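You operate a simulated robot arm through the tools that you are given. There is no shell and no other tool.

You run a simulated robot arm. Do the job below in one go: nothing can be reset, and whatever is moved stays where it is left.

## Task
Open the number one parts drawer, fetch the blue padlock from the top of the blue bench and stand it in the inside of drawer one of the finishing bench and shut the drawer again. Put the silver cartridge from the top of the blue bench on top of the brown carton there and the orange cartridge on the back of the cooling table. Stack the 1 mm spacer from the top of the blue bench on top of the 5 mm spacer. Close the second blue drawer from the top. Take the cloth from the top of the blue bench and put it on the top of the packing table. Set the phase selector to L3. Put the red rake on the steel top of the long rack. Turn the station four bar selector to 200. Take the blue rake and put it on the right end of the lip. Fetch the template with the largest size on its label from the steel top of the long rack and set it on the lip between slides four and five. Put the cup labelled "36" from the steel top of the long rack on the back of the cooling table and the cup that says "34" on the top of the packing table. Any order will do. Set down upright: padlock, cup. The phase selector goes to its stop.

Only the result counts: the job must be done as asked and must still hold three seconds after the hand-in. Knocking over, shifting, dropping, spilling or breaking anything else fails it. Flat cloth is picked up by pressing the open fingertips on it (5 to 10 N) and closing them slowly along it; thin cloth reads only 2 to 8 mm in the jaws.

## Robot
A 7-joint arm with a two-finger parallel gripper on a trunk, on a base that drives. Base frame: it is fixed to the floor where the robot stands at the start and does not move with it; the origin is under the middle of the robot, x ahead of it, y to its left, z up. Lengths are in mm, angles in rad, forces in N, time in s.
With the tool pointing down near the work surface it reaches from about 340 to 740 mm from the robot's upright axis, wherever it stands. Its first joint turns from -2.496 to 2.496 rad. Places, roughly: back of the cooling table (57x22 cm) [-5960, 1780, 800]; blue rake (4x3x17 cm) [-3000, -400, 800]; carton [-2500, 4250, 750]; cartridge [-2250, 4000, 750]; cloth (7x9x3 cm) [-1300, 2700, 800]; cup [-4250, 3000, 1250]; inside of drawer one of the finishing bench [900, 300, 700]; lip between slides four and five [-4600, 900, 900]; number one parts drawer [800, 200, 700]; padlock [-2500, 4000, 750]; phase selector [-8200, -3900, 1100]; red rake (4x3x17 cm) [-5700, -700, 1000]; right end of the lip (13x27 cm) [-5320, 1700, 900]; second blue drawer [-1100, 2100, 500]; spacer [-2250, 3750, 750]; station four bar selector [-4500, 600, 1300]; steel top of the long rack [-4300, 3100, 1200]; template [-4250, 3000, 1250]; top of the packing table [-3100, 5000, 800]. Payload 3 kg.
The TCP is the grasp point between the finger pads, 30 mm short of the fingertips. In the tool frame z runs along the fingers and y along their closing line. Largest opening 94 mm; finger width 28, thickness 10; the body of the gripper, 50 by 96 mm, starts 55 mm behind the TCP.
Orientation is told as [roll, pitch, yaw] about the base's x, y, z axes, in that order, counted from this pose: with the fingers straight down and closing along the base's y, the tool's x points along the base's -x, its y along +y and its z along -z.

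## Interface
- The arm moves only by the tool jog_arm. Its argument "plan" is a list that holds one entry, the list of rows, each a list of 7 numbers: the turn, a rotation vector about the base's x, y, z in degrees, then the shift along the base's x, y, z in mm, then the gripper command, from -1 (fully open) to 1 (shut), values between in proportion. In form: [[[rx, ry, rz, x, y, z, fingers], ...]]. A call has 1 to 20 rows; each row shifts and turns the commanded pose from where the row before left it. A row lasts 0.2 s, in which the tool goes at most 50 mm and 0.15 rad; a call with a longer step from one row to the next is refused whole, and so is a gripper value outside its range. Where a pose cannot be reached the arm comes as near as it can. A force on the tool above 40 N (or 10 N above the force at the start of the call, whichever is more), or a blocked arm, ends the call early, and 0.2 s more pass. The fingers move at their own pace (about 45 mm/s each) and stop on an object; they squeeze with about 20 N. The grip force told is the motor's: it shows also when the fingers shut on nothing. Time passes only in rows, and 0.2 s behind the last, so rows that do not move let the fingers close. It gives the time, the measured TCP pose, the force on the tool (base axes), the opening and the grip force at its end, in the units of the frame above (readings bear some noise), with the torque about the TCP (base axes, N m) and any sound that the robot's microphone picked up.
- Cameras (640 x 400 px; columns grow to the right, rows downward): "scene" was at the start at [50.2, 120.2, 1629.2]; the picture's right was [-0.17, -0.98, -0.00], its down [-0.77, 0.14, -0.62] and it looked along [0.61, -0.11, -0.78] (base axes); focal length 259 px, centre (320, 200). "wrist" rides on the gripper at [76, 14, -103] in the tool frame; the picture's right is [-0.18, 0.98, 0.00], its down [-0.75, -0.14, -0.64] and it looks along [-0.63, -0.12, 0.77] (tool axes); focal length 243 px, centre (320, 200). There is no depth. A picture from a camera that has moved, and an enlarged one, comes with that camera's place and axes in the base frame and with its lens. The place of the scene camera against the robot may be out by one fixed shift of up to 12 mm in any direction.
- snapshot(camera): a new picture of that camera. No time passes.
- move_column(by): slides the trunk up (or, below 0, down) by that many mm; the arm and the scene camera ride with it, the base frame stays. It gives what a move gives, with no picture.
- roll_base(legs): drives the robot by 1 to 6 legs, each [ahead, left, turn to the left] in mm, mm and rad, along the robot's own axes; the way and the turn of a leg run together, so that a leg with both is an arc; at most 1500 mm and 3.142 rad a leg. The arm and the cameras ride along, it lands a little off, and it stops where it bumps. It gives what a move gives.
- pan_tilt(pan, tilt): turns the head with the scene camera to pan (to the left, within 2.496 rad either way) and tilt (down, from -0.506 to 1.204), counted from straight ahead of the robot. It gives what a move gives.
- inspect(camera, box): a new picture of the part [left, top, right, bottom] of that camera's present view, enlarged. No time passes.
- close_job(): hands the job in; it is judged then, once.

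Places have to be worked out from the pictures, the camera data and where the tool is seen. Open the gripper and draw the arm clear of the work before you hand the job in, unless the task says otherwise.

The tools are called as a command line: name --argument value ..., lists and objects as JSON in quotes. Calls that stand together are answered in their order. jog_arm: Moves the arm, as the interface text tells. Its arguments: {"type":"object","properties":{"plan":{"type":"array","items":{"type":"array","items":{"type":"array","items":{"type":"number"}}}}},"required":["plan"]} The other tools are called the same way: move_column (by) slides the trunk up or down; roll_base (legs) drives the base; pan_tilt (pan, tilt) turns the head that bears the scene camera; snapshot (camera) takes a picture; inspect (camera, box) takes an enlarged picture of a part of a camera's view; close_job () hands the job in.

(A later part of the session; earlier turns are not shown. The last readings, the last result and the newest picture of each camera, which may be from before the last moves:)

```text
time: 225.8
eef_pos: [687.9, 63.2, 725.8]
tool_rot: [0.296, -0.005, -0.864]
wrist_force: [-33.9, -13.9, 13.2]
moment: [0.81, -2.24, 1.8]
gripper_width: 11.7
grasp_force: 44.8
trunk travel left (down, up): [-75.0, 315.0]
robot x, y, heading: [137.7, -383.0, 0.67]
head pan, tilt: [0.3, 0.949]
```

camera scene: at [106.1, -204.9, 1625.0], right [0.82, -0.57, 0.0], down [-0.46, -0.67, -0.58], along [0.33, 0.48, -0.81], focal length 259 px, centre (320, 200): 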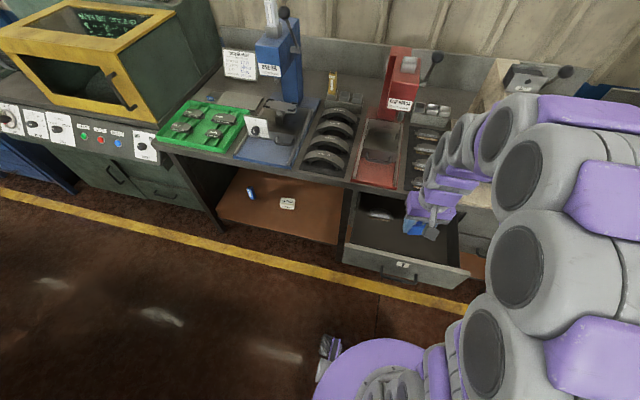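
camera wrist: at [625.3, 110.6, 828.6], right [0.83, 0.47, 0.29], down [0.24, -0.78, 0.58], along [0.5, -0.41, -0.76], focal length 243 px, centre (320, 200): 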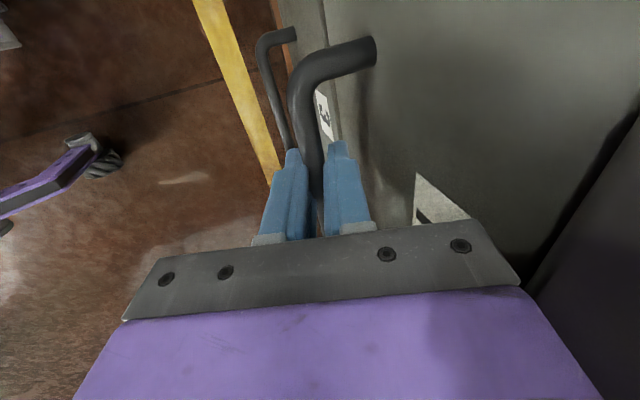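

It is against its stop (34 N). I release the handle and retreat upward.

jog_arm --plan '[[[0, 0, 0, -1.5, -1.3, 0, 1], [0, 0, 0, 0, 0, 0, 0.4], [0, 0, 0, 0, 0, 0, 0.277], [0, 0, 0, 0, 0, 0, 0.277], [0, 0, 0, -3.9, -3.3, 16.7, 0.277], [0, 0, 0, -3.9, -3.3, 16.7, 0.277], [0, 0, 0, -3.9, -3.3, 16.7, 0.277], [0, 0, 0, -3.9, -3.3, 16.7, 0.277], [0, 0, 0, -12, -10, 30, 0.277], [0, 0, 0, -25, -20, 35, 0], [0, 0, 0, -25, -20, 35, -1], [0, 0, 0, -20, -18, 35, -1]]]'

snapshot --camera "scene"

snapshot --camera "wrist"

```text
time: 228.4
eef_pos: [592.7, -19.5, 927.4]
tool_rot: [0.299, -0.004, -0.864]
wrist_force: [0.3, 0.9, 0.1]
moment: [0.02, 0.01, 0.03]
gripper_width: 93.9
grasp_force: 0.1
trunk travel left (down, up): [-75.0, 315.0]
robot x, y, heading: [137.8, -385.6, 0.672]
head pan, tilt: [0.3, 0.949]
```

```text
taken
camera scene: at [70.6, -233.1, 1625.0], right [0.83, -0.56, 0.0], down [-0.46, -0.67, -0.58], along [0.33, 0.48, -0.81], focal length 259 px, centre (320, 200)
```

scene: 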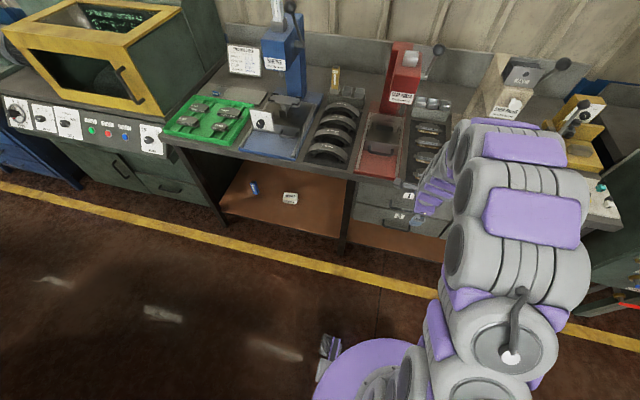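

```text
taken
camera wrist: at [529.7, 27.0, 1030.1], right [0.83, 0.47, 0.29], down [0.24, -0.78, 0.58], along [0.5, -0.41, -0.76], focal length 243 px, centre (320, 200)
```

wrist: 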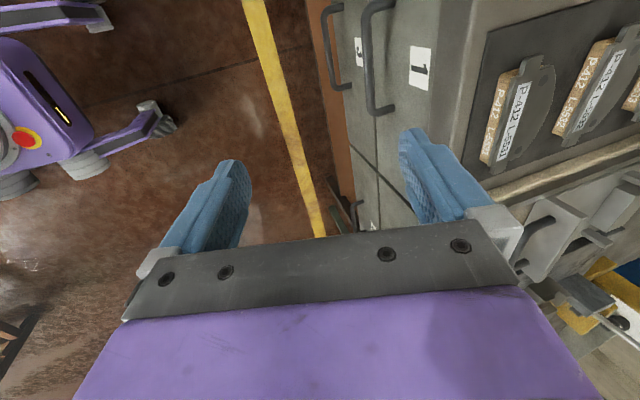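

Drawer 1 is shut. I level and tuck the arm, then look around behind me to plan the way to the press line.

jog_arm --plan '[[[-5.5, 6.5, 0, 0, 0, 10, -1], [-5.5, 6.5, 0, 0, 0, 10, -1], [0, 0, 8, -9, -7.6, 5, -1], [0, 0, 8, -9, -7.6, 5, -1], [0, 0, 8, -9, -7.6, 5, -1], [0, 0, 8, -9, -7.6, 5, -1], [0, 0, 8, -9, -7.6, 5, -1], [0, 0, 8, -9, -7.6, 5, -1], [0, 0, 8, -9, -7.6, 5, -1], [0, 0, 8, -9, -7.6, 5, -1], [0, 0, 8, -9, -7.6, 5, -1], [0, 0, 8, -9, -7.6, 5, -1], [0, 0, 8, -9, -7.6, 5, -1]]]'

pan_tilt --pan 2.45 --tilt 0.4

snapshot --camera "scene"

pan_tilt --pan -2.45 --tilt 0.4

snapshot --camera "scene"

```text
time: 231.2
eef_pos: [493.1, -100.9, 1002.6]
tool_rot: [0.001, -0.001, 0.674]
wrist_force: [-0.6, -0.1, 0.2]
moment: [-0.02, 0.02, 0.0]
gripper_width: 94.0
grasp_force: 0.0
trunk travel left (down, up): [-75.0, 315.0]
robot x, y, heading: [142.1, -382.3, 0.673]
head pan, tilt: [0.3, 0.949]
```

```text
time: 233.3
eef_pos: [493.5, -100.0, 1001.5]
tool_rot: [0.001, -0.002, 0.67]
wrist_force: [-0.1, -0.1, -0.3]
moment: [0.02, -0.02, -0.02]
gripper_width: 94.1
grasp_force: 0.1
trunk travel left (down, up): [-75.0, 315.0]
robot x, y, heading: [139.8, -377.9, 0.675]
head pan, tilt: [2.45, 0.4]
```

```text
taken
camera scene: at [-62.2, -290.6, 1671.8], right [0.02, 1.0, 0.0], down [0.39, -0.01, -0.92], along [-0.92, 0.02, -0.39], focal length 259 px, centre (320, 200)
```

scene: 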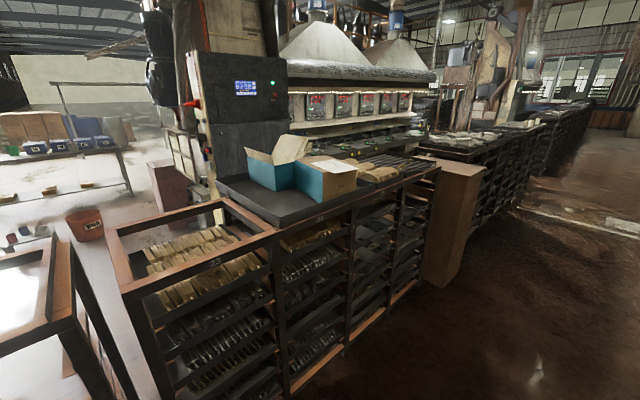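

```text
time: 237.1
eef_pos: [494.8, -100.1, 1001.4]
tool_rot: [0.002, -0.002, 0.67]
wrist_force: [-0.1, -0.1, -0.4]
moment: [0.01, -0.04, 0.03]
gripper_width: 93.9
grasp_force: 0.1
trunk travel left (down, up): [-75.0, 315.0]
robot x, y, heading: [138.7, -384.0, 0.67]
head pan, tilt: [-2.45, 0.4]
```

```text
taken
camera scene: at [11.3, -383.3, 1671.9], right [-0.98, 0.21, 0.0], down [0.08, 0.38, -0.92], along [-0.19, -0.9, -0.39], focal length 259 px, centre (320, 200)
```

scene: 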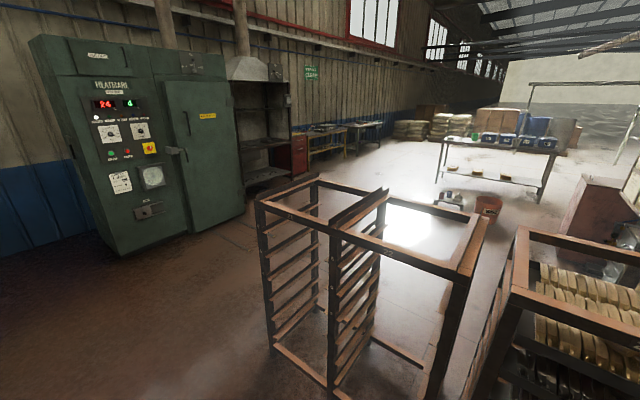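

From these views the racks end at the right; there is an open passage there round to the press line. I drive right past the empty frame and turn about.

roll_base --legs '[[0, -900, 0.03], [0, -850, 0], [0, 0, 2.8]]'

pan_tilt --pan 0.3 --tilt 0.35

snapshot --camera "scene"

pan_tilt --pan -0.8 --tilt 0.35

snapshot --camera "scene"

```text
time: 252.6
eef_pos: [815.9, -1901.4, 1002.2]
tool_rot: [0.002, -0.002, -2.788]
wrist_force: [0.1, 0.2, 0.1]
moment: [0.02, -0.02, -0.03]
gripper_width: 94.1
grasp_force: 0.1
trunk travel left (down, up): [-75.0, 315.0]
robot x, y, heading: [1238.6, -1745.9, -2.79]
head pan, tilt: [-2.45, 0.4]
```

```text
time: 255.0
eef_pos: [816.6, -1901.4, 1003.1]
tool_rot: [0.002, -0.004, -2.788]
wrist_force: [0.7, 0.4, 0.2]
moment: [0.02, -0.01, 0.01]
gripper_width: 94.1
grasp_force: 0.1
trunk travel left (down, up): [-75.0, 315.0]
robot x, y, heading: [1239.9, -1745.7, -2.788]
head pan, tilt: [0.3, 0.351]
```

```text
taken
camera scene: at [1241.1, -1930.8, 1676.1], right [-0.61, 0.79, 0.0], down [0.27, 0.21, -0.94], along [-0.75, -0.57, -0.35], focal length 259 px, centre (320, 200)
```

scene: 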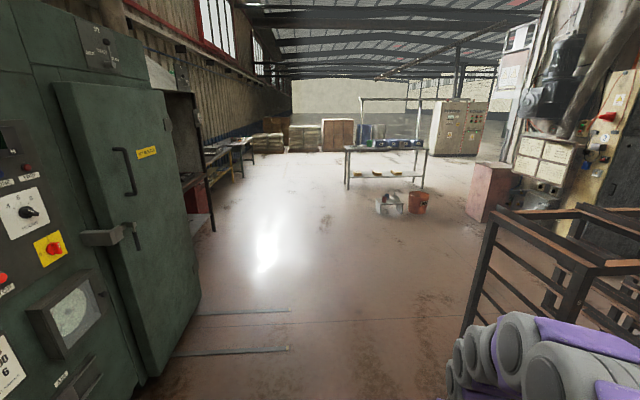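

```text
time: 256.4
eef_pos: [815.4, -1900.9, 1001.6]
tool_rot: [0.001, -0.005, -2.788]
wrist_force: [-0.1, -0.3, -0.4]
moment: [-0.03, 0.01, 0.01]
gripper_width: 94.0
grasp_force: 0.1
trunk travel left (down, up): [-75.0, 315.0]
robot x, y, heading: [1238.0, -1747.3, -2.786]
head pan, tilt: [-0.799, 0.351]
```

```text
taken
camera scene: at [1231.0, -1834.0, 1676.2], right [0.43, 0.9, 0.0], down [0.31, -0.15, -0.94], along [-0.85, 0.4, -0.34], focal length 259 px, centre (320, 200)
```

scene: 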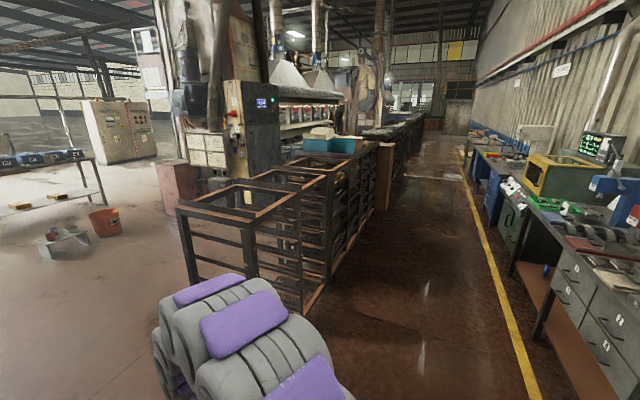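

The phase selector's cabinet is the pale one far at the left. I turn to face away from the bench and drive 1.4 m ahead for a view into the space behind the racks.

roll_base --legs '[[0, 0, 0.347], [1450, 0, 0]]'

pan_tilt --pan -1.2 --tilt 0.35

snapshot --camera "scene"

pan_tilt --pan -0.2 --tilt 0.35

snapshot --camera "scene"

```text
time: 264.7
eef_pos: [-207.8, -2983.7, 1001.9]
tool_rot: [0.001, -0.005, -2.428]
wrist_force: [0.3, 0.1, -0.3]
moment: [0.0, -0.01, 0.0]
gripper_width: 94.1
grasp_force: 0.1
trunk travel left (down, up): [-75.0, 315.0]
robot x, y, heading: [134.8, -2685.9, -2.427]
head pan, tilt: [-0.799, 0.351]
```

```text
time: 265.5
eef_pos: [-207.5, -2982.2, 1002.8]
tool_rot: [0.003, -0.004, -2.43]
wrist_force: [0.4, 0.3, -0.4]
moment: [-0.02, 0.02, -0.02]
gripper_width: 93.8
grasp_force: 0.1
trunk travel left (down, up): [-75.0, 315.0]
robot x, y, heading: [134.2, -2687.9, -2.427]
head pan, tilt: [-1.201, 0.351]
```

```text
taken
camera scene: at [165.6, -2739.1, 1676.3], right [0.47, 0.88, 0.0], down [0.3, -0.16, -0.94], along [-0.83, 0.44, -0.34], focal length 259 px, centre (320, 200)
```

scene: 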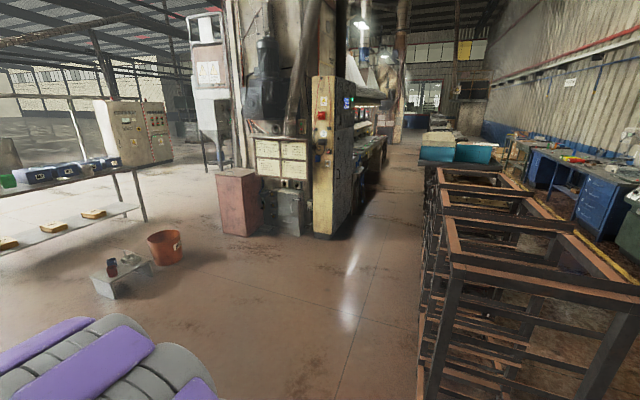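

```text
time: 266.8
eef_pos: [-207.2, -2981.6, 1002.1]
tool_rot: [0.001, -0.005, -2.429]
wrist_force: [0.0, -0.1, -0.3]
moment: [0.03, -0.01, -0.03]
gripper_width: 94.1
grasp_force: 0.1
trunk travel left (down, up): [-75.0, 315.0]
robot x, y, heading: [137.9, -2688.0, -2.428]
head pan, tilt: [-0.201, 0.351]
```

```text
taken
camera scene: at [166.8, -2828.3, 1676.1], right [-0.49, 0.87, 0.0], down [0.3, 0.17, -0.94], along [-0.82, -0.46, -0.35], focal length 259 px, centre (320, 200)
```

scene: 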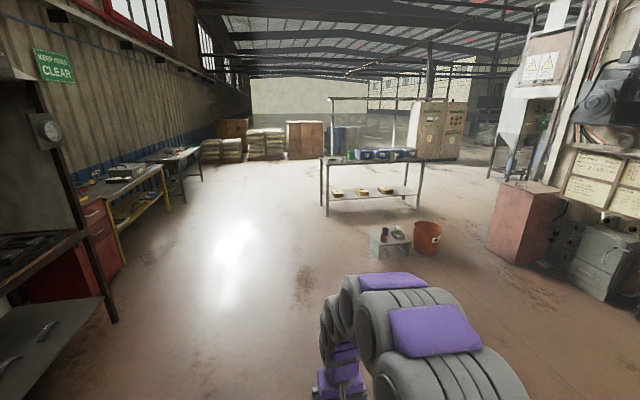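

The operator aisle between press line and racks is clear. I enlarge the pale cabinet with the phase selector to plan the way there.

inspect --camera "scene" --box '[380, 70, 520, 180]'

inspect --camera "scene" --box '[180, 80, 480, 280]'

```text
3.64 times, centred on (450, 125) of scene
camera zoom: at [166.8, -2828.3, 1676.1], right [-0.49, 0.87, 0.0], down [0.3, 0.17, -0.94], along [-0.82, -0.46, -0.35], focal length 941 px, centre (-153, 473)
```

zoom: 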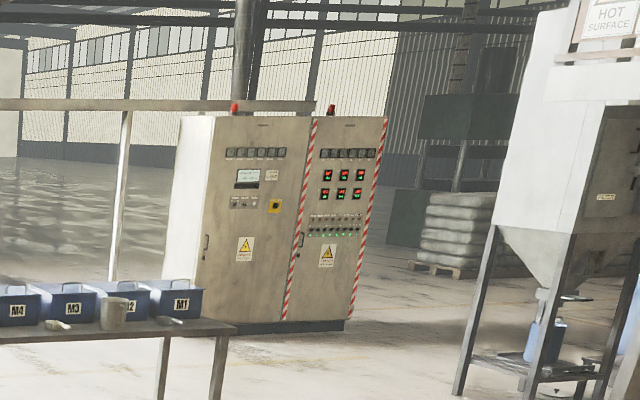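

```text
2.00 times, centred on (330, 180) of scene
camera zoom: at [166.8, -2828.3, 1676.1], right [-0.49, 0.87, 0.0], down [0.3, 0.17, -0.94], along [-0.82, -0.46, -0.35], focal length 518 px, centre (300, 240)
```

zoom: 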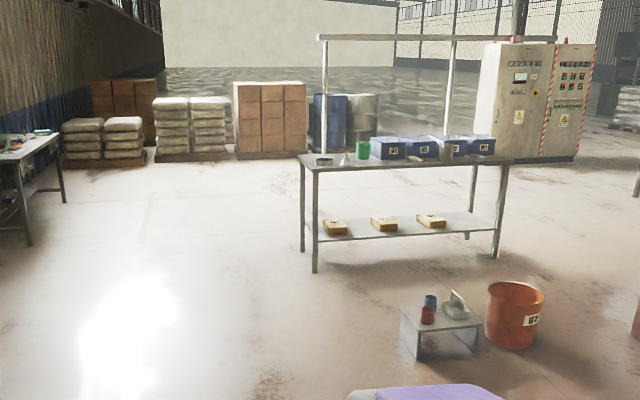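

The cabinet faces the open floor. I drive straight on past the worktable's left end, then look again.

roll_base --legs '[[1300, 0, -0.011], [1300, 0, 0], [1300, 0, 0], [1200, 0, 0]]'

pan_tilt --pan -0.9 --tilt 0.3

snapshot --camera "scene"

```text
time: 291.3
eef_pos: [-4105.2, -6288.6, 1002.7]
tool_rot: [0.001, -0.005, -2.432]
wrist_force: [0.6, 0.6, -0.3]
moment: [-0.01, -0.01, 0.0]
gripper_width: 93.9
grasp_force: 0.0
trunk travel left (down, up): [-75.0, 315.0]
robot x, y, heading: [-3761.2, -6000.3, -2.437]
head pan, tilt: [-0.201, 0.351]
```

```text
time: 292.4
eef_pos: [-4105.3, -6287.6, 1003.1]
tool_rot: [0.003, -0.005, -2.431]
wrist_force: [-0.7, 0.8, -0.4]
moment: [-0.03, 0.0, -0.01]
gripper_width: 93.9
grasp_force: 0.0
trunk travel left (down, up): [-75.0, 315.0]
robot x, y, heading: [-3759.4, -5993.6, -2.428]
head pan, tilt: [-0.901, 0.3]
```

```text
taken
camera scene: at [-3741.3, -6072.7, 1680.9], right [0.19, 0.98, 0.0], down [0.29, -0.05, -0.95], along [-0.94, 0.18, -0.3], focal length 259 px, centre (320, 200)
```

scene: 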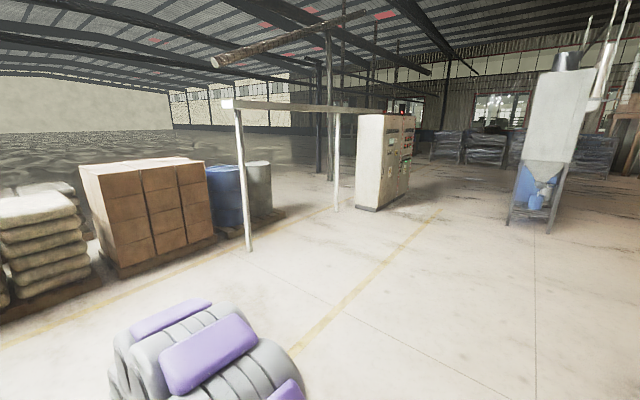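

The way to the cabinet is clear. I strafe right and ahead towards it.

roll_base --legs '[[320, -1340, 0], [320, -1340, 0], [300, -1340, 0]]'

pan_tilt --pan -0.2 --tilt 0.3

snapshot --camera "scene"

```text
time: 312.0
eef_pos: [-7372.1, -3822.0, 1003.2]
tool_rot: [0.001, -0.005, -2.472]
wrist_force: [0.3, 0.1, -0.3]
moment: [0.05, 0.05, 0.0]
gripper_width: 94.1
grasp_force: 0.2
trunk travel left (down, up): [-75.0, 315.0]
robot x, y, heading: [-7019.1, -3540.4, -2.472]
head pan, tilt: [-0.901, 0.3]
```

```text
time: 313.1
eef_pos: [-7372.8, -3819.5, 1003.2]
tool_rot: [0.004, -0.005, -2.471]
wrist_force: [-0.6, 0.5, -0.6]
moment: [0.04, 0.01, -0.02]
gripper_width: 94.0
grasp_force: 0.1
trunk travel left (down, up): [-75.0, 315.0]
robot x, y, heading: [-7019.8, -3543.0, -2.471]
head pan, tilt: [-0.201, 0.3]
```

```text
taken
camera scene: at [-6993.1, -3683.3, 1680.8], right [-0.45, 0.89, 0.0], down [0.26, 0.14, -0.95], along [-0.85, -0.43, -0.3], focal length 259 px, centre (320, 200)
```

scene: 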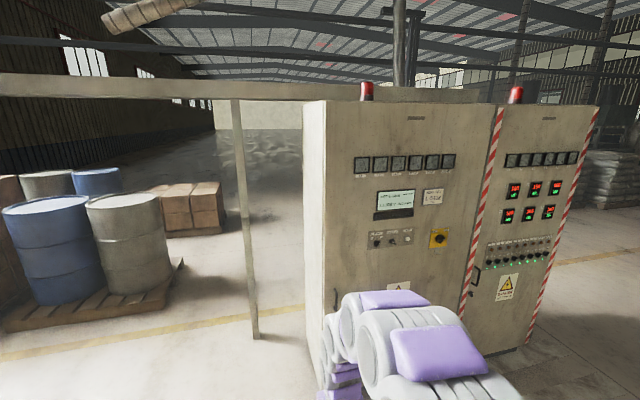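

I'm before the cabinet. I enlarge the left door's controls.

inspect --camera "scene" --box '[340, 140, 470, 270]'

inspect --camera "scene" --box '[360, 180, 460, 255]'

```text
3.08 times, centred on (405, 205) of scene
camera zoom: at [-6993.1, -3683.3, 1680.8], right [-0.45, 0.89, 0.0], down [0.26, 0.14, -0.95], along [-0.85, -0.43, -0.3], focal length 796 px, centre (58, 185)
```

zoom: 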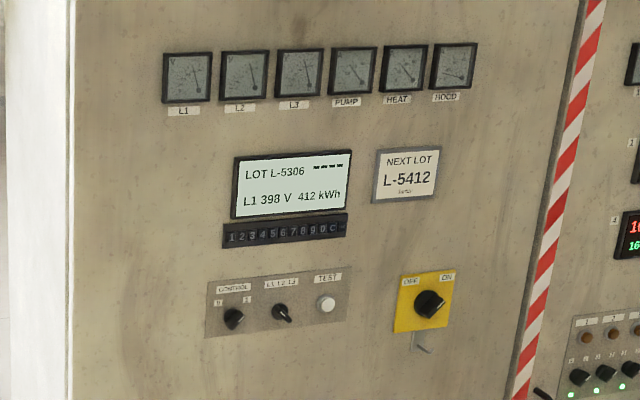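

```text
5.33 times, centred on (410, 218) of scene
camera zoom: at [-6993.1, -3683.3, 1680.8], right [-0.45, 0.89, 0.0], down [0.26, 0.14, -0.95], along [-0.85, -0.43, -0.3], focal length 1380 px, centre (-160, 107)
```

zoom: 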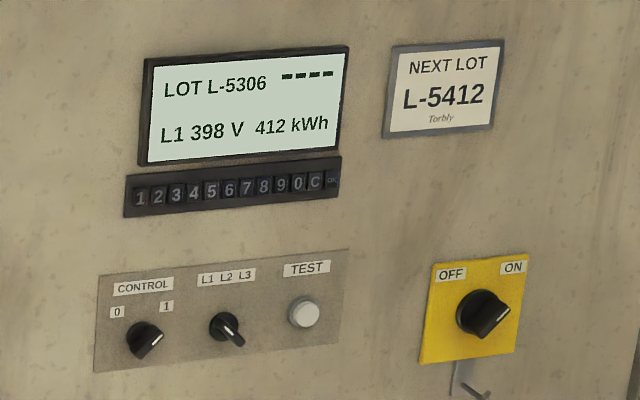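

The phase selector is the small middle knob (display reads L1). I drive so that I stand squarely in front of it.

roll_base --legs '[[430, -500, 0.032]]'

pan_tilt --pan 0.25 --tilt 0.6

snapshot --camera "scene"

snapshot --camera "wrist"

```text
time: 316.7
eef_pos: [-8018.2, -3714.5, 1004.8]
tool_rot: [-0.003, -0.005, -2.446]
wrist_force: [0.4, 0.2, -0.3]
moment: [-0.01, -0.01, -0.01]
gripper_width: 94.3
grasp_force: 0.1
trunk travel left (down, up): [-75.0, 315.0]
robot x, y, heading: [-7671.6, -3427.9, -2.444]
head pan, tilt: [-0.201, 0.3]
```

```text
time: 317.6
eef_pos: [-8019.2, -3710.9, 1004.1]
tool_rot: [0.001, -0.007, -2.445]
wrist_force: [-0.7, 1.2, -0.1]
moment: [-0.01, -0.01, -0.01]
gripper_width: 94.2
grasp_force: 0.1
trunk travel left (down, up): [-75.0, 315.0]
robot x, y, heading: [-7675.2, -3428.4, -2.452]
head pan, tilt: [0.25, 0.6]
```

```text
taken
camera scene: at [-7613.3, -3595.6, 1653.3], right [-0.81, 0.59, 0.0], down [0.33, 0.46, -0.82], along [-0.48, -0.67, -0.57], focal length 259 px, centre (320, 200)
```

scene: 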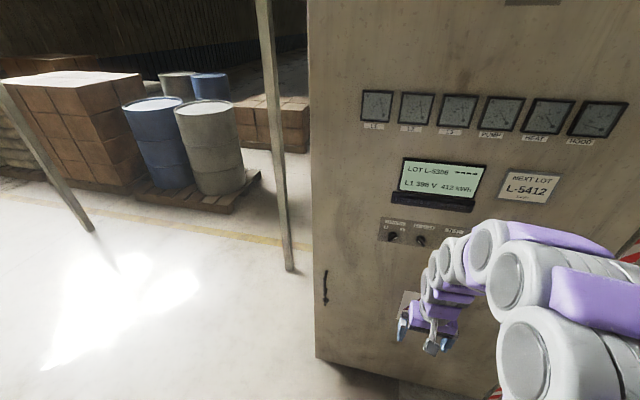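

```text
taken
camera wrist: at [-7952.1, -3674.4, 1107.1], right [0.49, -0.87, 0.0], down [-0.67, -0.37, 0.65], along [-0.56, -0.32, -0.76], focal length 243 px, centre (320, 200)
```

wrist: 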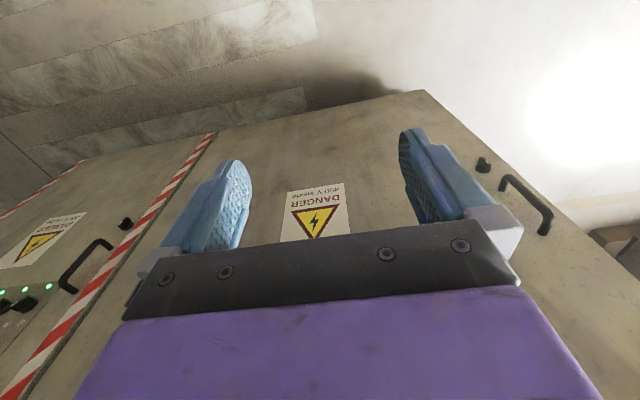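

The cabinet front is parallel to the benches; the knob lies near [-8227, -3897, 1081]. I tip the tool horizontal towards it, stopping short for a close look.

jog_arm --plan '[[[-5.17, 6.1, 0, -10, -8, 8, -1], [-5.17, 6.1, 0, -10, -8, 8, -1], [-5.17, 6.1, 0, -10, -8, 8, -1], [-5.17, 6.1, 0, -10, -8, 8, -1], [-5.17, 6.1, 0, -10, -8, 8, -1], [-5.17, 6.1, 0, -10, -8, 8, -1], [-5.17, 6.1, 0, -10, -8, 8, -1], [-5.17, 6.1, 0, -10, -8, 8, -1], [-5.17, 6.1, 0, -10, -8, 8, -1], [-5.17, 6.1, 0, -10, -8, 5, -1], [-5.17, 6.1, 0, -10, -8, 0, -1]]]'

snapshot --camera "wrist"

snapshot --camera "scene"

```text
time: 320.0
eef_pos: [-8168.2, -3838.2, 1077.7]
tool_rot: [0.256, -1.545, -2.691]
wrist_force: [0.7, 0.1, -0.4]
moment: [-0.03, -0.05, 0.01]
gripper_width: 93.7
grasp_force: 0.1
out of reach, approached as far as the arm can: row 6, 7, 8, 9
trunk travel left (down, up): [-75.0, 315.0]
robot x, y, heading: [-7671.4, -3427.3, -2.449]
head pan, tilt: [0.25, 0.6]
```

```text
taken
camera wrist: at [-8079.5, -3782.7, 1006.7], right [0.63, -0.75, 0.19], down [0.38, 0.51, 0.77], along [-0.68, -0.42, 0.61], focal length 243 px, centre (320, 200)
```

wrist: 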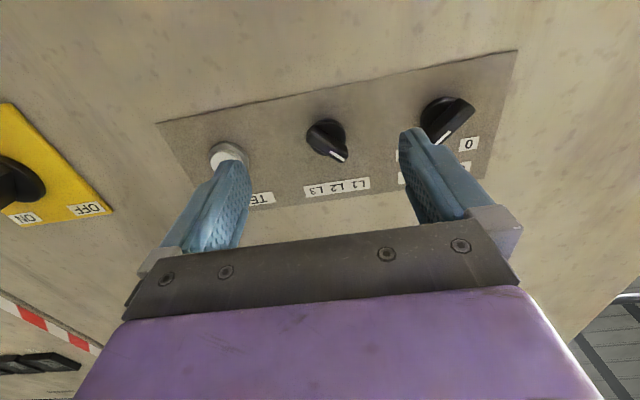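

```text
taken
camera scene: at [-7615.4, -3594.9, 1653.3], right [-0.81, 0.59, 0.0], down [0.33, 0.46, -0.82], along [-0.48, -0.67, -0.57], focal length 259 px, centre (320, 200)
```

scene: 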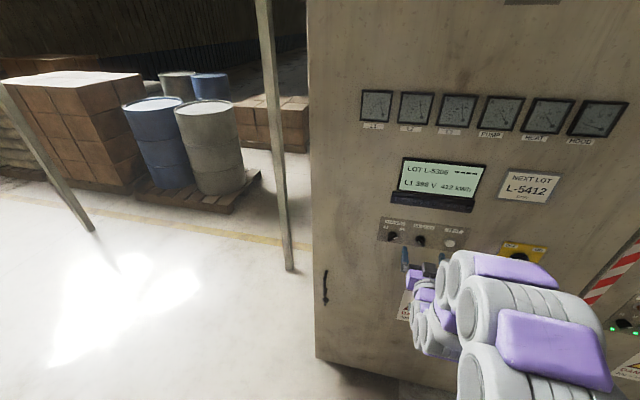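

The pointer (white mark) points to L1. I enlarge the knob to measure its angle and place.

inspect --camera "wrist" --box '[270, 90, 390, 210]'

```text
3.33 times, centred on (330, 150) of wrist
camera zoom: at [-8079.5, -3782.7, 1006.7], right [0.63, -0.75, 0.19], down [0.38, 0.51, 0.77], along [-0.68, -0.42, 0.61], focal length 809 px, centre (287, 367)
```

zoom: 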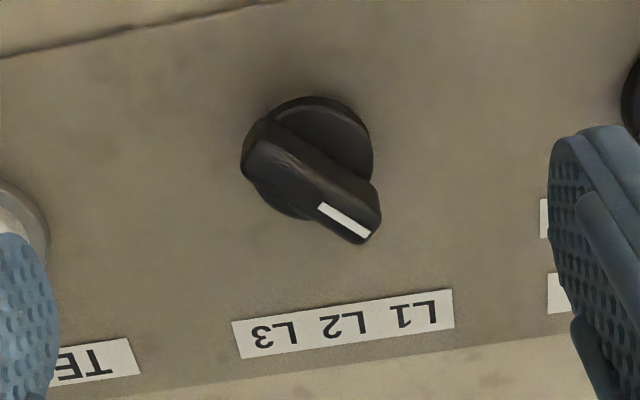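

The bar points up-left at 45°, axis near a spot 5 mm left and 7 mm above my tool axis. I centre the tool, roll it 45° so the jaws straddle the bar, and narrow the jaws.

jog_arm --plan '[[[5.72, 4.85, 0, 0.6, -0.7, 1.3, 0.3], [5.72, 4.85, 0, 0.6, -0.7, 1.3, 0.3], [5.72, 4.85, 0, 0.6, -0.7, 1.3, 0.3], [5.72, 4.85, 0, 0.6, -0.7, 1.3, 0.3], [5.72, 4.85, 0, 0.5, -0.6, 1.3, 0.3], [5.72, 4.85, 0, 0.3, -0.4, 1.0, 0.3]]]'

snapshot --camera "wrist"

inspect --camera "wrist" --box '[240, 80, 400, 220]'

```text
time: 321.4
eef_pos: [-8163.7, -3842.3, 1085.8]
tool_rot: [-1.537, -0.788, -0.91]
wrist_force: [0.6, 0.7, 0.5]
moment: [-0.01, 0.0, 0.0]
gripper_width: 32.9
grasp_force: 0.0
trunk travel left (down, up): [-75.0, 315.0]
robot x, y, heading: [-7675.7, -3428.1, -2.449]
head pan, tilt: [0.25, 0.6]
```

```text
taken
camera wrist: at [-8111.1, -3744.0, 1025.2], right [0.53, -0.63, -0.56], down [0.76, 0.06, 0.65], along [-0.37, -0.77, 0.51], focal length 243 px, centre (320, 200)
```

wrist: 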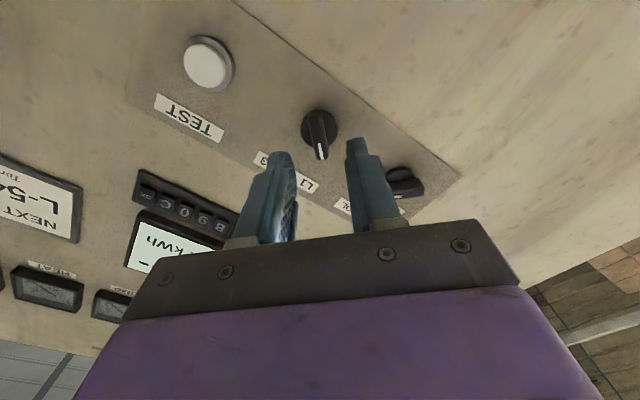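

```text
2.86 times, centred on (320, 150) of wrist
camera zoom: at [-8111.1, -3744.0, 1025.2], right [0.53, -0.63, -0.56], down [0.76, 0.06, 0.65], along [-0.37, -0.77, 0.51], focal length 693 px, centre (320, 343)
```

zoom: 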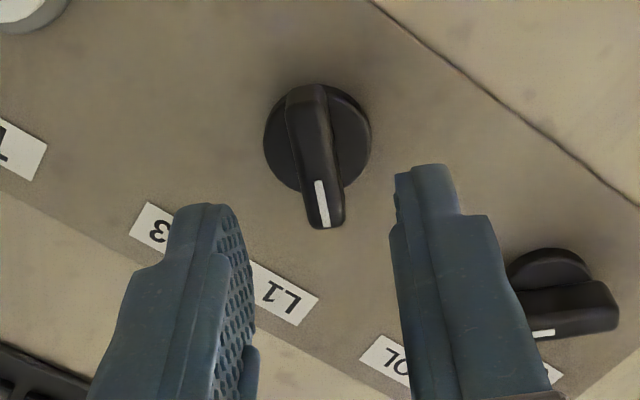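

The bar now lies neatly between the jaws. I advance 40 mm straight onto it and check forces.

jog_arm --plan '[[[0, 0, 0, -7.7, -6.5, 0, 0.3], [0, 0, 0, -7.7, -6.5, 0, 0.3], [0, 0, 0, -7.7, -6.5, 0, 0.3], [0, 0, 0, -7.7, -6.5, 0, 0.3]]]'

snapshot --camera "wrist"

inspect --camera "wrist" --box '[240, 100, 400, 240]'

```text
time: 322.4
eef_pos: [-8194.4, -3868.1, 1085.5]
tool_rot: [-1.536, -0.791, -0.91]
wrist_force: [0.6, 0.3, -0.3]
moment: [-0.01, 0.01, 0.0]
gripper_width: 32.8
grasp_force: 0.0
trunk travel left (down, up): [-75.0, 315.0]
robot x, y, heading: [-7674.8, -3425.2, -2.448]
head pan, tilt: [0.25, 0.6]
```

```text
taken
camera wrist: at [-8141.5, -3769.1, 1024.5], right [0.53, -0.63, -0.56], down [0.76, 0.06, 0.65], along [-0.38, -0.77, 0.51], focal length 243 px, centre (320, 200)
```

wrist: 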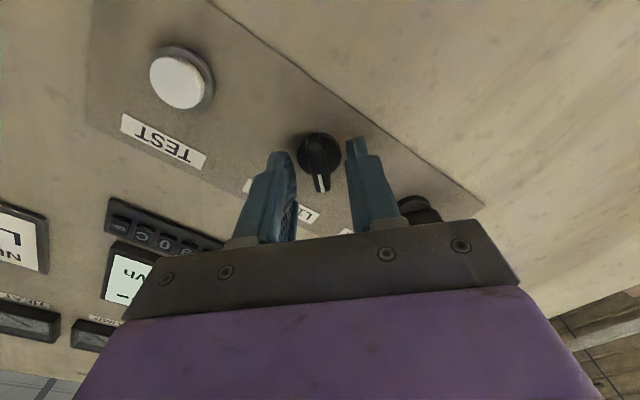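

```text
2.86 times, centred on (320, 170) of wrist
camera zoom: at [-8141.5, -3769.1, 1024.5], right [0.53, -0.63, -0.56], down [0.76, 0.06, 0.65], along [-0.38, -0.77, 0.51], focal length 693 px, centre (320, 286)
```

zoom: 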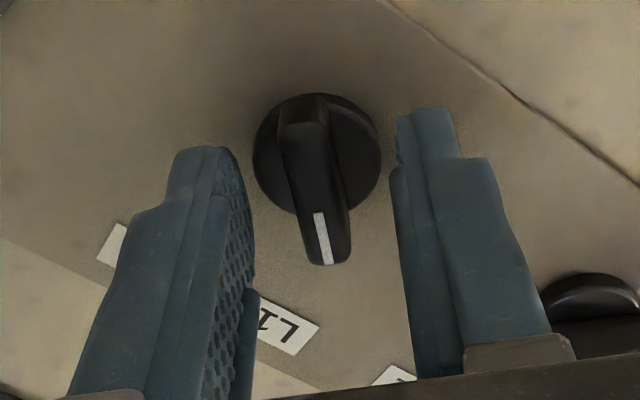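

The fingertips now reach past the bar's middle. I close on it.

jog_arm --plan '[[[0, 0, 0, 0, 0, 0, 0.5], [0, 0, 0, 0, 0, 0, 0.8], [0, 0, 0, 0, 0, 0, 1], [0, 0, 0, 0, 0, 0, 1]]]'

inspect --camera "wrist" --box '[240, 100, 400, 240]'

```text
time: 323.4
eef_pos: [-8192.6, -3867.1, 1085.3]
tool_rot: [-1.539, -0.794, -0.907]
wrist_force: [-2.3, -0.1, 3.5]
moment: [0.38, -0.47, -0.37]
gripper_width: 9.7
grasp_force: 43.2
trunk travel left (down, up): [-75.0, 315.0]
robot x, y, heading: [-7673.2, -3425.2, -2.452]
head pan, tilt: [0.25, 0.6]
```

```text
2.86 times, centred on (320, 170) of wrist
camera zoom: at [-8141.7, -3769.0, 1025.1], right [0.53, -0.63, -0.56], down [0.76, 0.07, 0.65], along [-0.38, -0.77, 0.51], focal length 693 px, centre (320, 286)
```

zoom: 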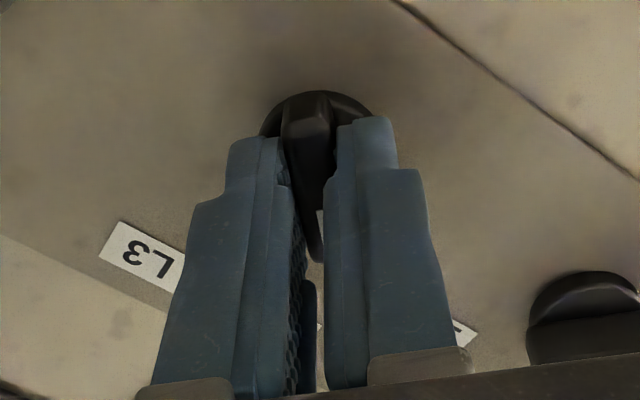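

The bar is gripped (9.7 mm). I turn it clockwise (seen from the front) in 6° steps.

jog_arm --plan '[[[-4.58, -3.88, 0, 0, 0, 0, 1], [-4.58, -3.88, 0, 0, 0, 0, 1], [-4.58, -3.88, 0, 0, 0, 0, 1], [-4.58, -3.88, 0, 0, 0, 0, 1], [-4.58, -3.88, 0, 0, 0, 0, 1], [-4.58, -3.88, 0, 0, 0, 0, 1], [-4.58, -3.88, 0, 0, 0, 0, 1]]]'

snapshot --camera "wrist"

inspect --camera "scene" --box '[380, 150, 560, 270]'

```text
time: 325.0
eef_pos: [-8194.7, -3866.9, 1086.9]
tool_rot: [-1.0, -1.52, -1.434]
wrist_force: [1.4, 4.8, 5.1]
moment: [0.4, -0.5, 0.39]
gripper_width: 9.7
grasp_force: 43.6
trunk travel left (down, up): [-75.0, 315.0]
robot x, y, heading: [-7672.4, -3427.9, -2.449]
head pan, tilt: [0.25, 0.6]
```

```text
taken
camera wrist: at [-8108.6, -3808.3, 1013.4], right [0.64, -0.76, 0.14], down [0.4, 0.48, 0.78], along [-0.66, -0.44, 0.61], focal length 243 px, centre (320, 200)
```

wrist: 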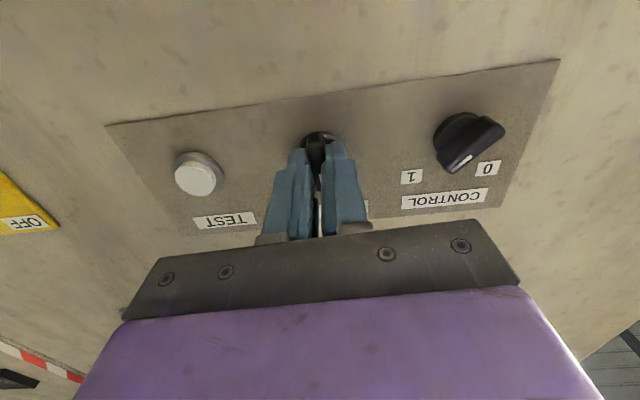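

```text
3.33 times, centred on (470, 210) of scene
camera zoom: at [-7614.1, -3592.4, 1653.6], right [-0.81, 0.59, 0.0], down [0.33, 0.46, -0.82], along [-0.48, -0.67, -0.57], focal length 863 px, centre (-180, 167)
```

zoom: 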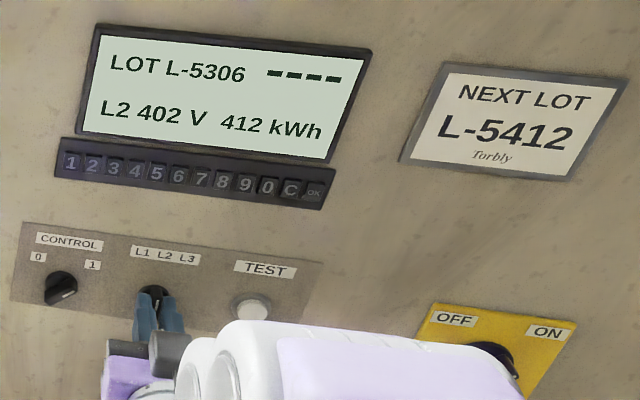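

The display now reads L2. I keep turning clockwise towards L3 and its stop.

jog_arm --plan '[[[-4.58, -3.88, 0, 0, 0, 0, 1], [-4.58, -3.88, 0, 0, 0, 0, 1], [-4.58, -3.88, 0, 0, 0, 0, 1], [-4.58, -3.88, 0, 0, 0, 0, 1], [-4.58, -3.88, 0, 0, 0, 0, 1], [-4.58, -3.88, 0, 0, 0, 0, 1], [-4.58, -3.88, 0, 0, 0, 0, 1]]]'

snapshot --camera "wrist"

inspect --camera "scene" --box '[380, 150, 560, 270]'

```text
time: 326.6
eef_pos: [-8195.6, -3866.4, 1086.5]
tool_rot: [1.539, -0.88, 2.318]
wrist_force: [2.0, 8.6, 3.8]
moment: [0.36, -0.39, 0.86]
gripper_width: 9.6
grasp_force: 43.6
trunk travel left (down, up): [-75.0, 315.0]
robot x, y, heading: [-7674.9, -3429.2, -2.444]
head pan, tilt: [0.25, 0.6]
```

```text
taken
camera wrist: at [-8078.9, -3843.3, 1039.5], right [0.41, -0.49, 0.77], down [0.08, 0.86, 0.5], along [-0.91, -0.14, 0.4], focal length 243 px, centre (320, 200)
```

wrist: 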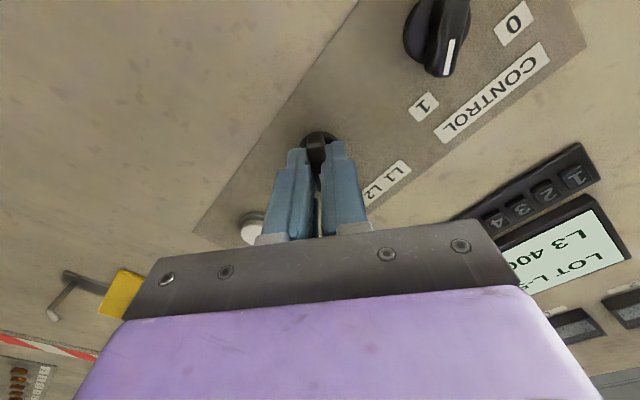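

```text
3.33 times, centred on (470, 210) of scene
camera zoom: at [-7614.8, -3591.3, 1653.7], right [-0.81, 0.59, 0.0], down [0.33, 0.46, -0.82], along [-0.48, -0.67, -0.57], focal length 863 px, centre (-180, 167)
```

zoom: 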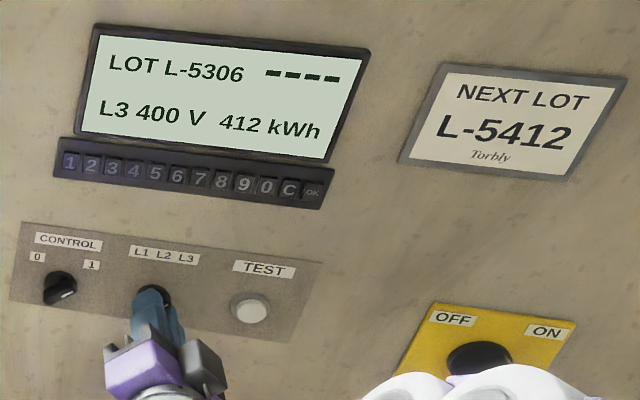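

The display reads L3. I turn a few degrees further to reach the stop and watch the torque.

jog_arm --plan '[[[-3.05, -2.58, 0, 0, 0, 0, 1], [-3.05, -2.58, 0, 0, 0, 0, 1]]]'

jog_arm --plan '[[[-3.05, -2.58, 0, 0, 0, 0, 1], [-3.05, -2.58, 0, 0, 0, 0, 1]]]'

inspect --camera "wrist" --box '[240, 100, 400, 240]'

```text
time: 327.2
eef_pos: [-8195.3, -3867.2, 1086.0]
tool_rot: [1.547, -0.741, 2.31]
wrist_force: [0.0, 6.5, 1.3]
moment: [1.05, 0.94, 0.56]
gripper_width: 10.2
grasp_force: 44.2
trunk travel left (down, up): [-75.0, 315.0]
robot x, y, heading: [-7675.0, -3426.0, -2.445]
head pan, tilt: [0.25, 0.6]
```

```text
time: 327.8
eef_pos: [-8195.7, -3867.6, 1085.9]
tool_rot: [1.553, -0.602, 2.306]
wrist_force: [0.3, 6.8, -1.9]
moment: [1.23, 1.12, 0.29]
gripper_width: 14.1
grasp_force: 44.5
trunk travel left (down, up): [-75.0, 315.0]
robot x, y, heading: [-7673.8, -3425.0, -2.443]
head pan, tilt: [0.25, 0.6]
```

```text
2.86 times, centred on (320, 170) of wrist
camera zoom: at [-8071.7, -3851.9, 1056.6], right [0.26, -0.31, 0.91], down [0.01, 0.95, 0.32], along [-0.97, -0.07, 0.25], focal length 693 px, centre (320, 286)
```

zoom: 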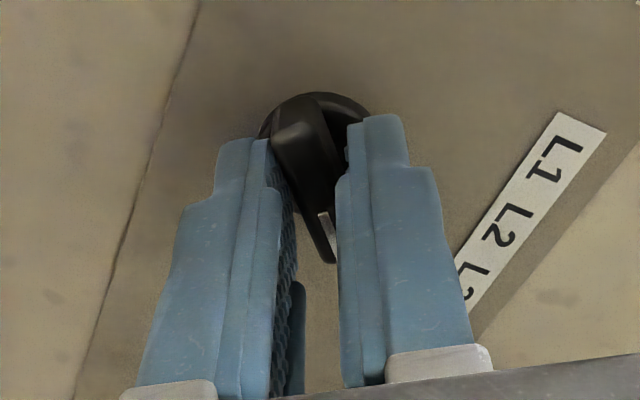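

Torque jumped and the jaws were forced apart: the knob is at its stop. I turn back the overtravel, open and withdraw.

jog_arm --plan '[[[3.05, 2.58, 0, 0, 0, 0, 1], [3.05, 2.58, 0, 0, 0, 0, 0.8], [0, 0, 0, 0, 0, 0, 0.3], [0, 0, 0, 0, 0, 0, 0.3], [0, 0, 0, 7.7, 6.5, 0, 0.3], [0, 0, 0, 11.5, 9.7, 0, 0.3], [0, 0, 0, 15.3, 12.9, 0, 0.3], [0, 0, 0, 15.3, 12.9, 0, 0.3]]]'

inspect --camera "scene" --box '[380, 150, 560, 270]'

snapshot --camera "wrist"

```text
time: 329.6
eef_pos: [-8161.5, -3840.5, 1084.7]
tool_rot: [1.546, -0.743, 2.314]
wrist_force: [-0.6, -0.4, 0.1]
moment: [0.01, 0.04, 0.03]
gripper_width: 32.6
grasp_force: 0.0
out of reach, approached as far as the arm can: row 8
trunk travel left (down, up): [-75.0, 315.0]
robot x, y, heading: [-7671.4, -3427.4, -2.446]
head pan, tilt: [0.25, 0.6]
```

```text
3.33 times, centred on (470, 210) of scene
camera zoom: at [-7613.6, -3595.9, 1653.2], right [-0.81, 0.59, 0.0], down [0.33, 0.46, -0.82], along [-0.48, -0.67, -0.57], focal length 863 px, centre (-180, 167)
```

zoom: 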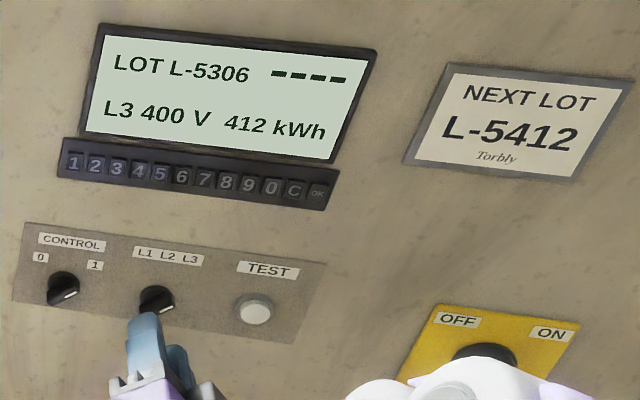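

```text
taken
camera wrist: at [-8040.6, -3822.8, 1047.6], right [0.34, -0.41, 0.85], down [0.04, 0.91, 0.42], along [-0.94, -0.11, 0.33], focal length 243 px, centre (320, 200)
```

wrist: 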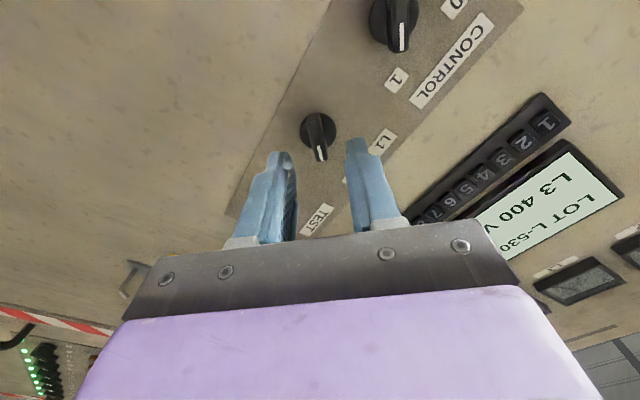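

L3 stays set. I back the base off and bring the tool back to upright, level pose.

roll_base --legs '[[-350, 0, 0]]'

jog_arm --plan '[[[5.95, 5.04, 0, 0, 0, 0, -1], [5.95, 5.04, 0, 0, 0, 0, -1], [5.95, 5.04, 0, 0, 0, 0, -1], [5.95, 5.04, 0, 0, 0, 0, -1], [5.95, 5.04, 0, 0, 0, 0, -1], [5.95, 5.04, 0, 0, 0, 0, -1], [5.17, -6.1, 0, 8, 6, 0, -1], [5.17, -6.1, 0, 8, 6, 0, -1], [5.17, -6.1, 0, 8, 6, 0, -1], [5.17, -6.1, 0, 8, 6, 0, -1], [5.17, -6.1, 0, 8, 6, 0, -1], [5.17, -6.1, 0, 8, 6, 0, -1], [5.17, -6.1, 0, 8, 6, 0, -1], [5.17, -6.1, 0, 8, 6, 0, -1], [5.17, -6.1, 0, 8, 6, 0, -1], [5.17, -6.1, 0, 8, 6, 0, -1], [5.17, -6.1, 0, 8, 6, 0, -1]]]'

```text
time: 331.9
eef_pos: [-7888.2, -3615.4, 1086.5]
tool_rot: [1.547, -0.744, 2.314]
wrist_force: [0.2, 0.9, 0.5]
moment: [0.01, 0.0, 0.0]
gripper_width: 33.0
grasp_force: 0.0
trunk travel left (down, up): [-75.0, 315.0]
robot x, y, heading: [-7407.1, -3199.7, -2.439]
head pan, tilt: [0.25, 0.6]
```

```text
time: 335.5
eef_pos: [-7799.9, -3549.2, 1086.8]
tool_rot: [0.007, -0.001, -2.451]
wrist_force: [1.0, -0.1, -0.7]
moment: [-0.02, 0.01, -0.01]
gripper_width: 94.0
grasp_force: 0.0
trunk travel left (down, up): [-75.0, 315.0]
robot x, y, heading: [-7404.7, -3200.9, -2.445]
head pan, tilt: [0.25, 0.6]
```

Now the red rake, reported near [-5700, -700, 1000], i.e. on the back side of the press line. I turn the robot about to look that way.

roll_base --legs '[[0, 0, 3.141]]'

pan_tilt --pan 0.2 --tilt 0.25

snapshot --camera "scene"

pan_tilt --pan 0.9 --tilt 0.25

snapshot --camera "scene"

pan_tilt --pan -0.6 --tilt 0.25

snapshot --camera "scene"

```text
time: 343.2
eef_pos: [-7005.0, -2853.5, 1087.4]
tool_rot: [0.006, -0.006, 0.686]
wrist_force: [-0.5, 0.3, 0.0]
moment: [0.0, -0.02, 0.01]
gripper_width: 94.1
grasp_force: 0.1
trunk travel left (down, up): [-75.0, 315.0]
robot x, y, heading: [-7402.3, -3200.1, 0.691]
head pan, tilt: [0.25, 0.6]
```

```text
time: 344.1
eef_pos: [-7004.8, -2854.1, 1088.7]
tool_rot: [0.004, -0.004, 0.684]
wrist_force: [0.6, 1.2, -0.4]
moment: [-0.02, 0.02, 0.01]
gripper_width: 93.9
grasp_force: 0.0
trunk travel left (down, up): [-75.0, 315.0]
robot x, y, heading: [-7402.0, -3202.5, 0.693]
head pan, tilt: [0.201, 0.25]
```

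```text
taken
camera scene: at [-7453.9, -3040.6, 1685.4], right [0.78, -0.63, 0.0], down [-0.16, -0.19, -0.97], along [0.61, 0.75, -0.25], focal length 259 px, centre (320, 200)
```

scene: 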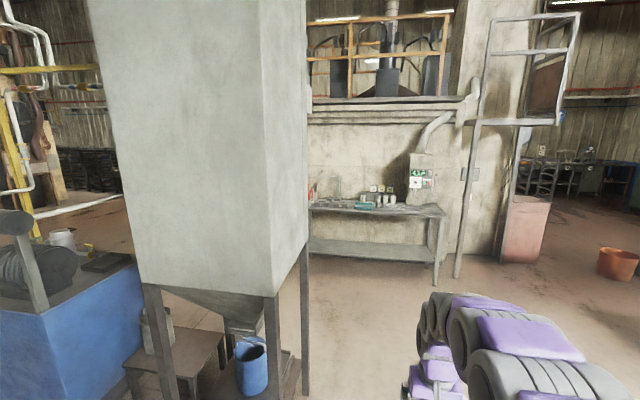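

```text
time: 345.1
eef_pos: [-7004.4, -2853.0, 1087.7]
tool_rot: [0.005, -0.006, 0.687]
wrist_force: [-0.3, 1.0, -0.6]
moment: [0.01, -0.02, 0.0]
gripper_width: 94.1
grasp_force: 0.0
trunk travel left (down, up): [-75.0, 315.0]
robot x, y, heading: [-7400.9, -3200.9, 0.695]
head pan, tilt: [0.901, 0.25]
```

```text
taken
camera scene: at [-7514.5, -3020.0, 1685.5], right [1.0, 0.02, 0.0], down [0.0, -0.25, -0.97], along [-0.02, 0.97, -0.25], focal length 259 px, centre (320, 200)
```

scene: 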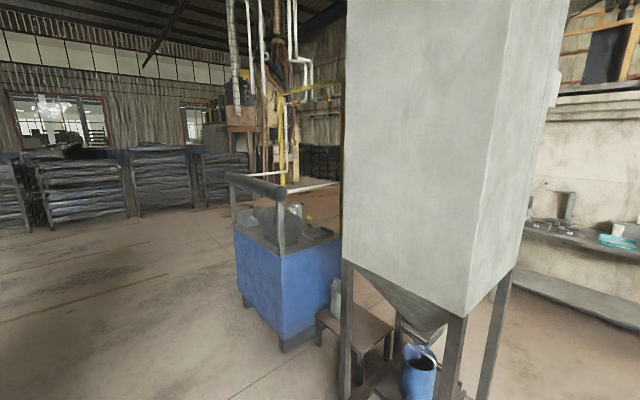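

```text
time: 346.8
eef_pos: [-7004.9, -2853.2, 1087.2]
tool_rot: [0.004, -0.006, 0.687]
wrist_force: [-0.2, 0.5, 0.3]
moment: [0.03, -0.01, 0.0]
gripper_width: 94.0
grasp_force: 0.0
trunk travel left (down, up): [-75.0, 315.0]
robot x, y, heading: [-7402.8, -3201.9, 0.687]
head pan, tilt: [-0.6, 0.25]
```

```text
taken
camera scene: at [-7419.4, -3104.8, 1685.6], right [0.09, -1.0, 0.0], down [-0.25, -0.02, -0.97], along [0.96, 0.09, -0.25], focal length 259 px, centre (320, 200)
```

scene: 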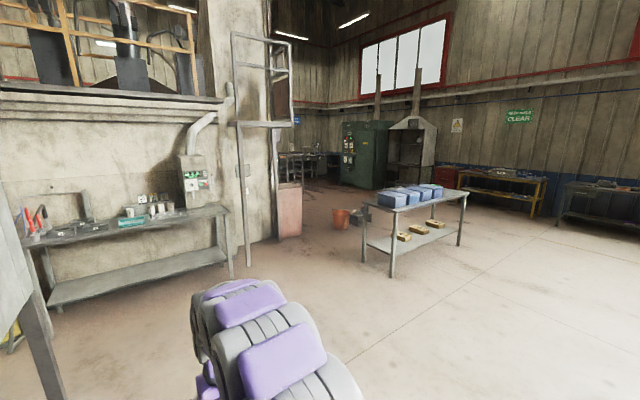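

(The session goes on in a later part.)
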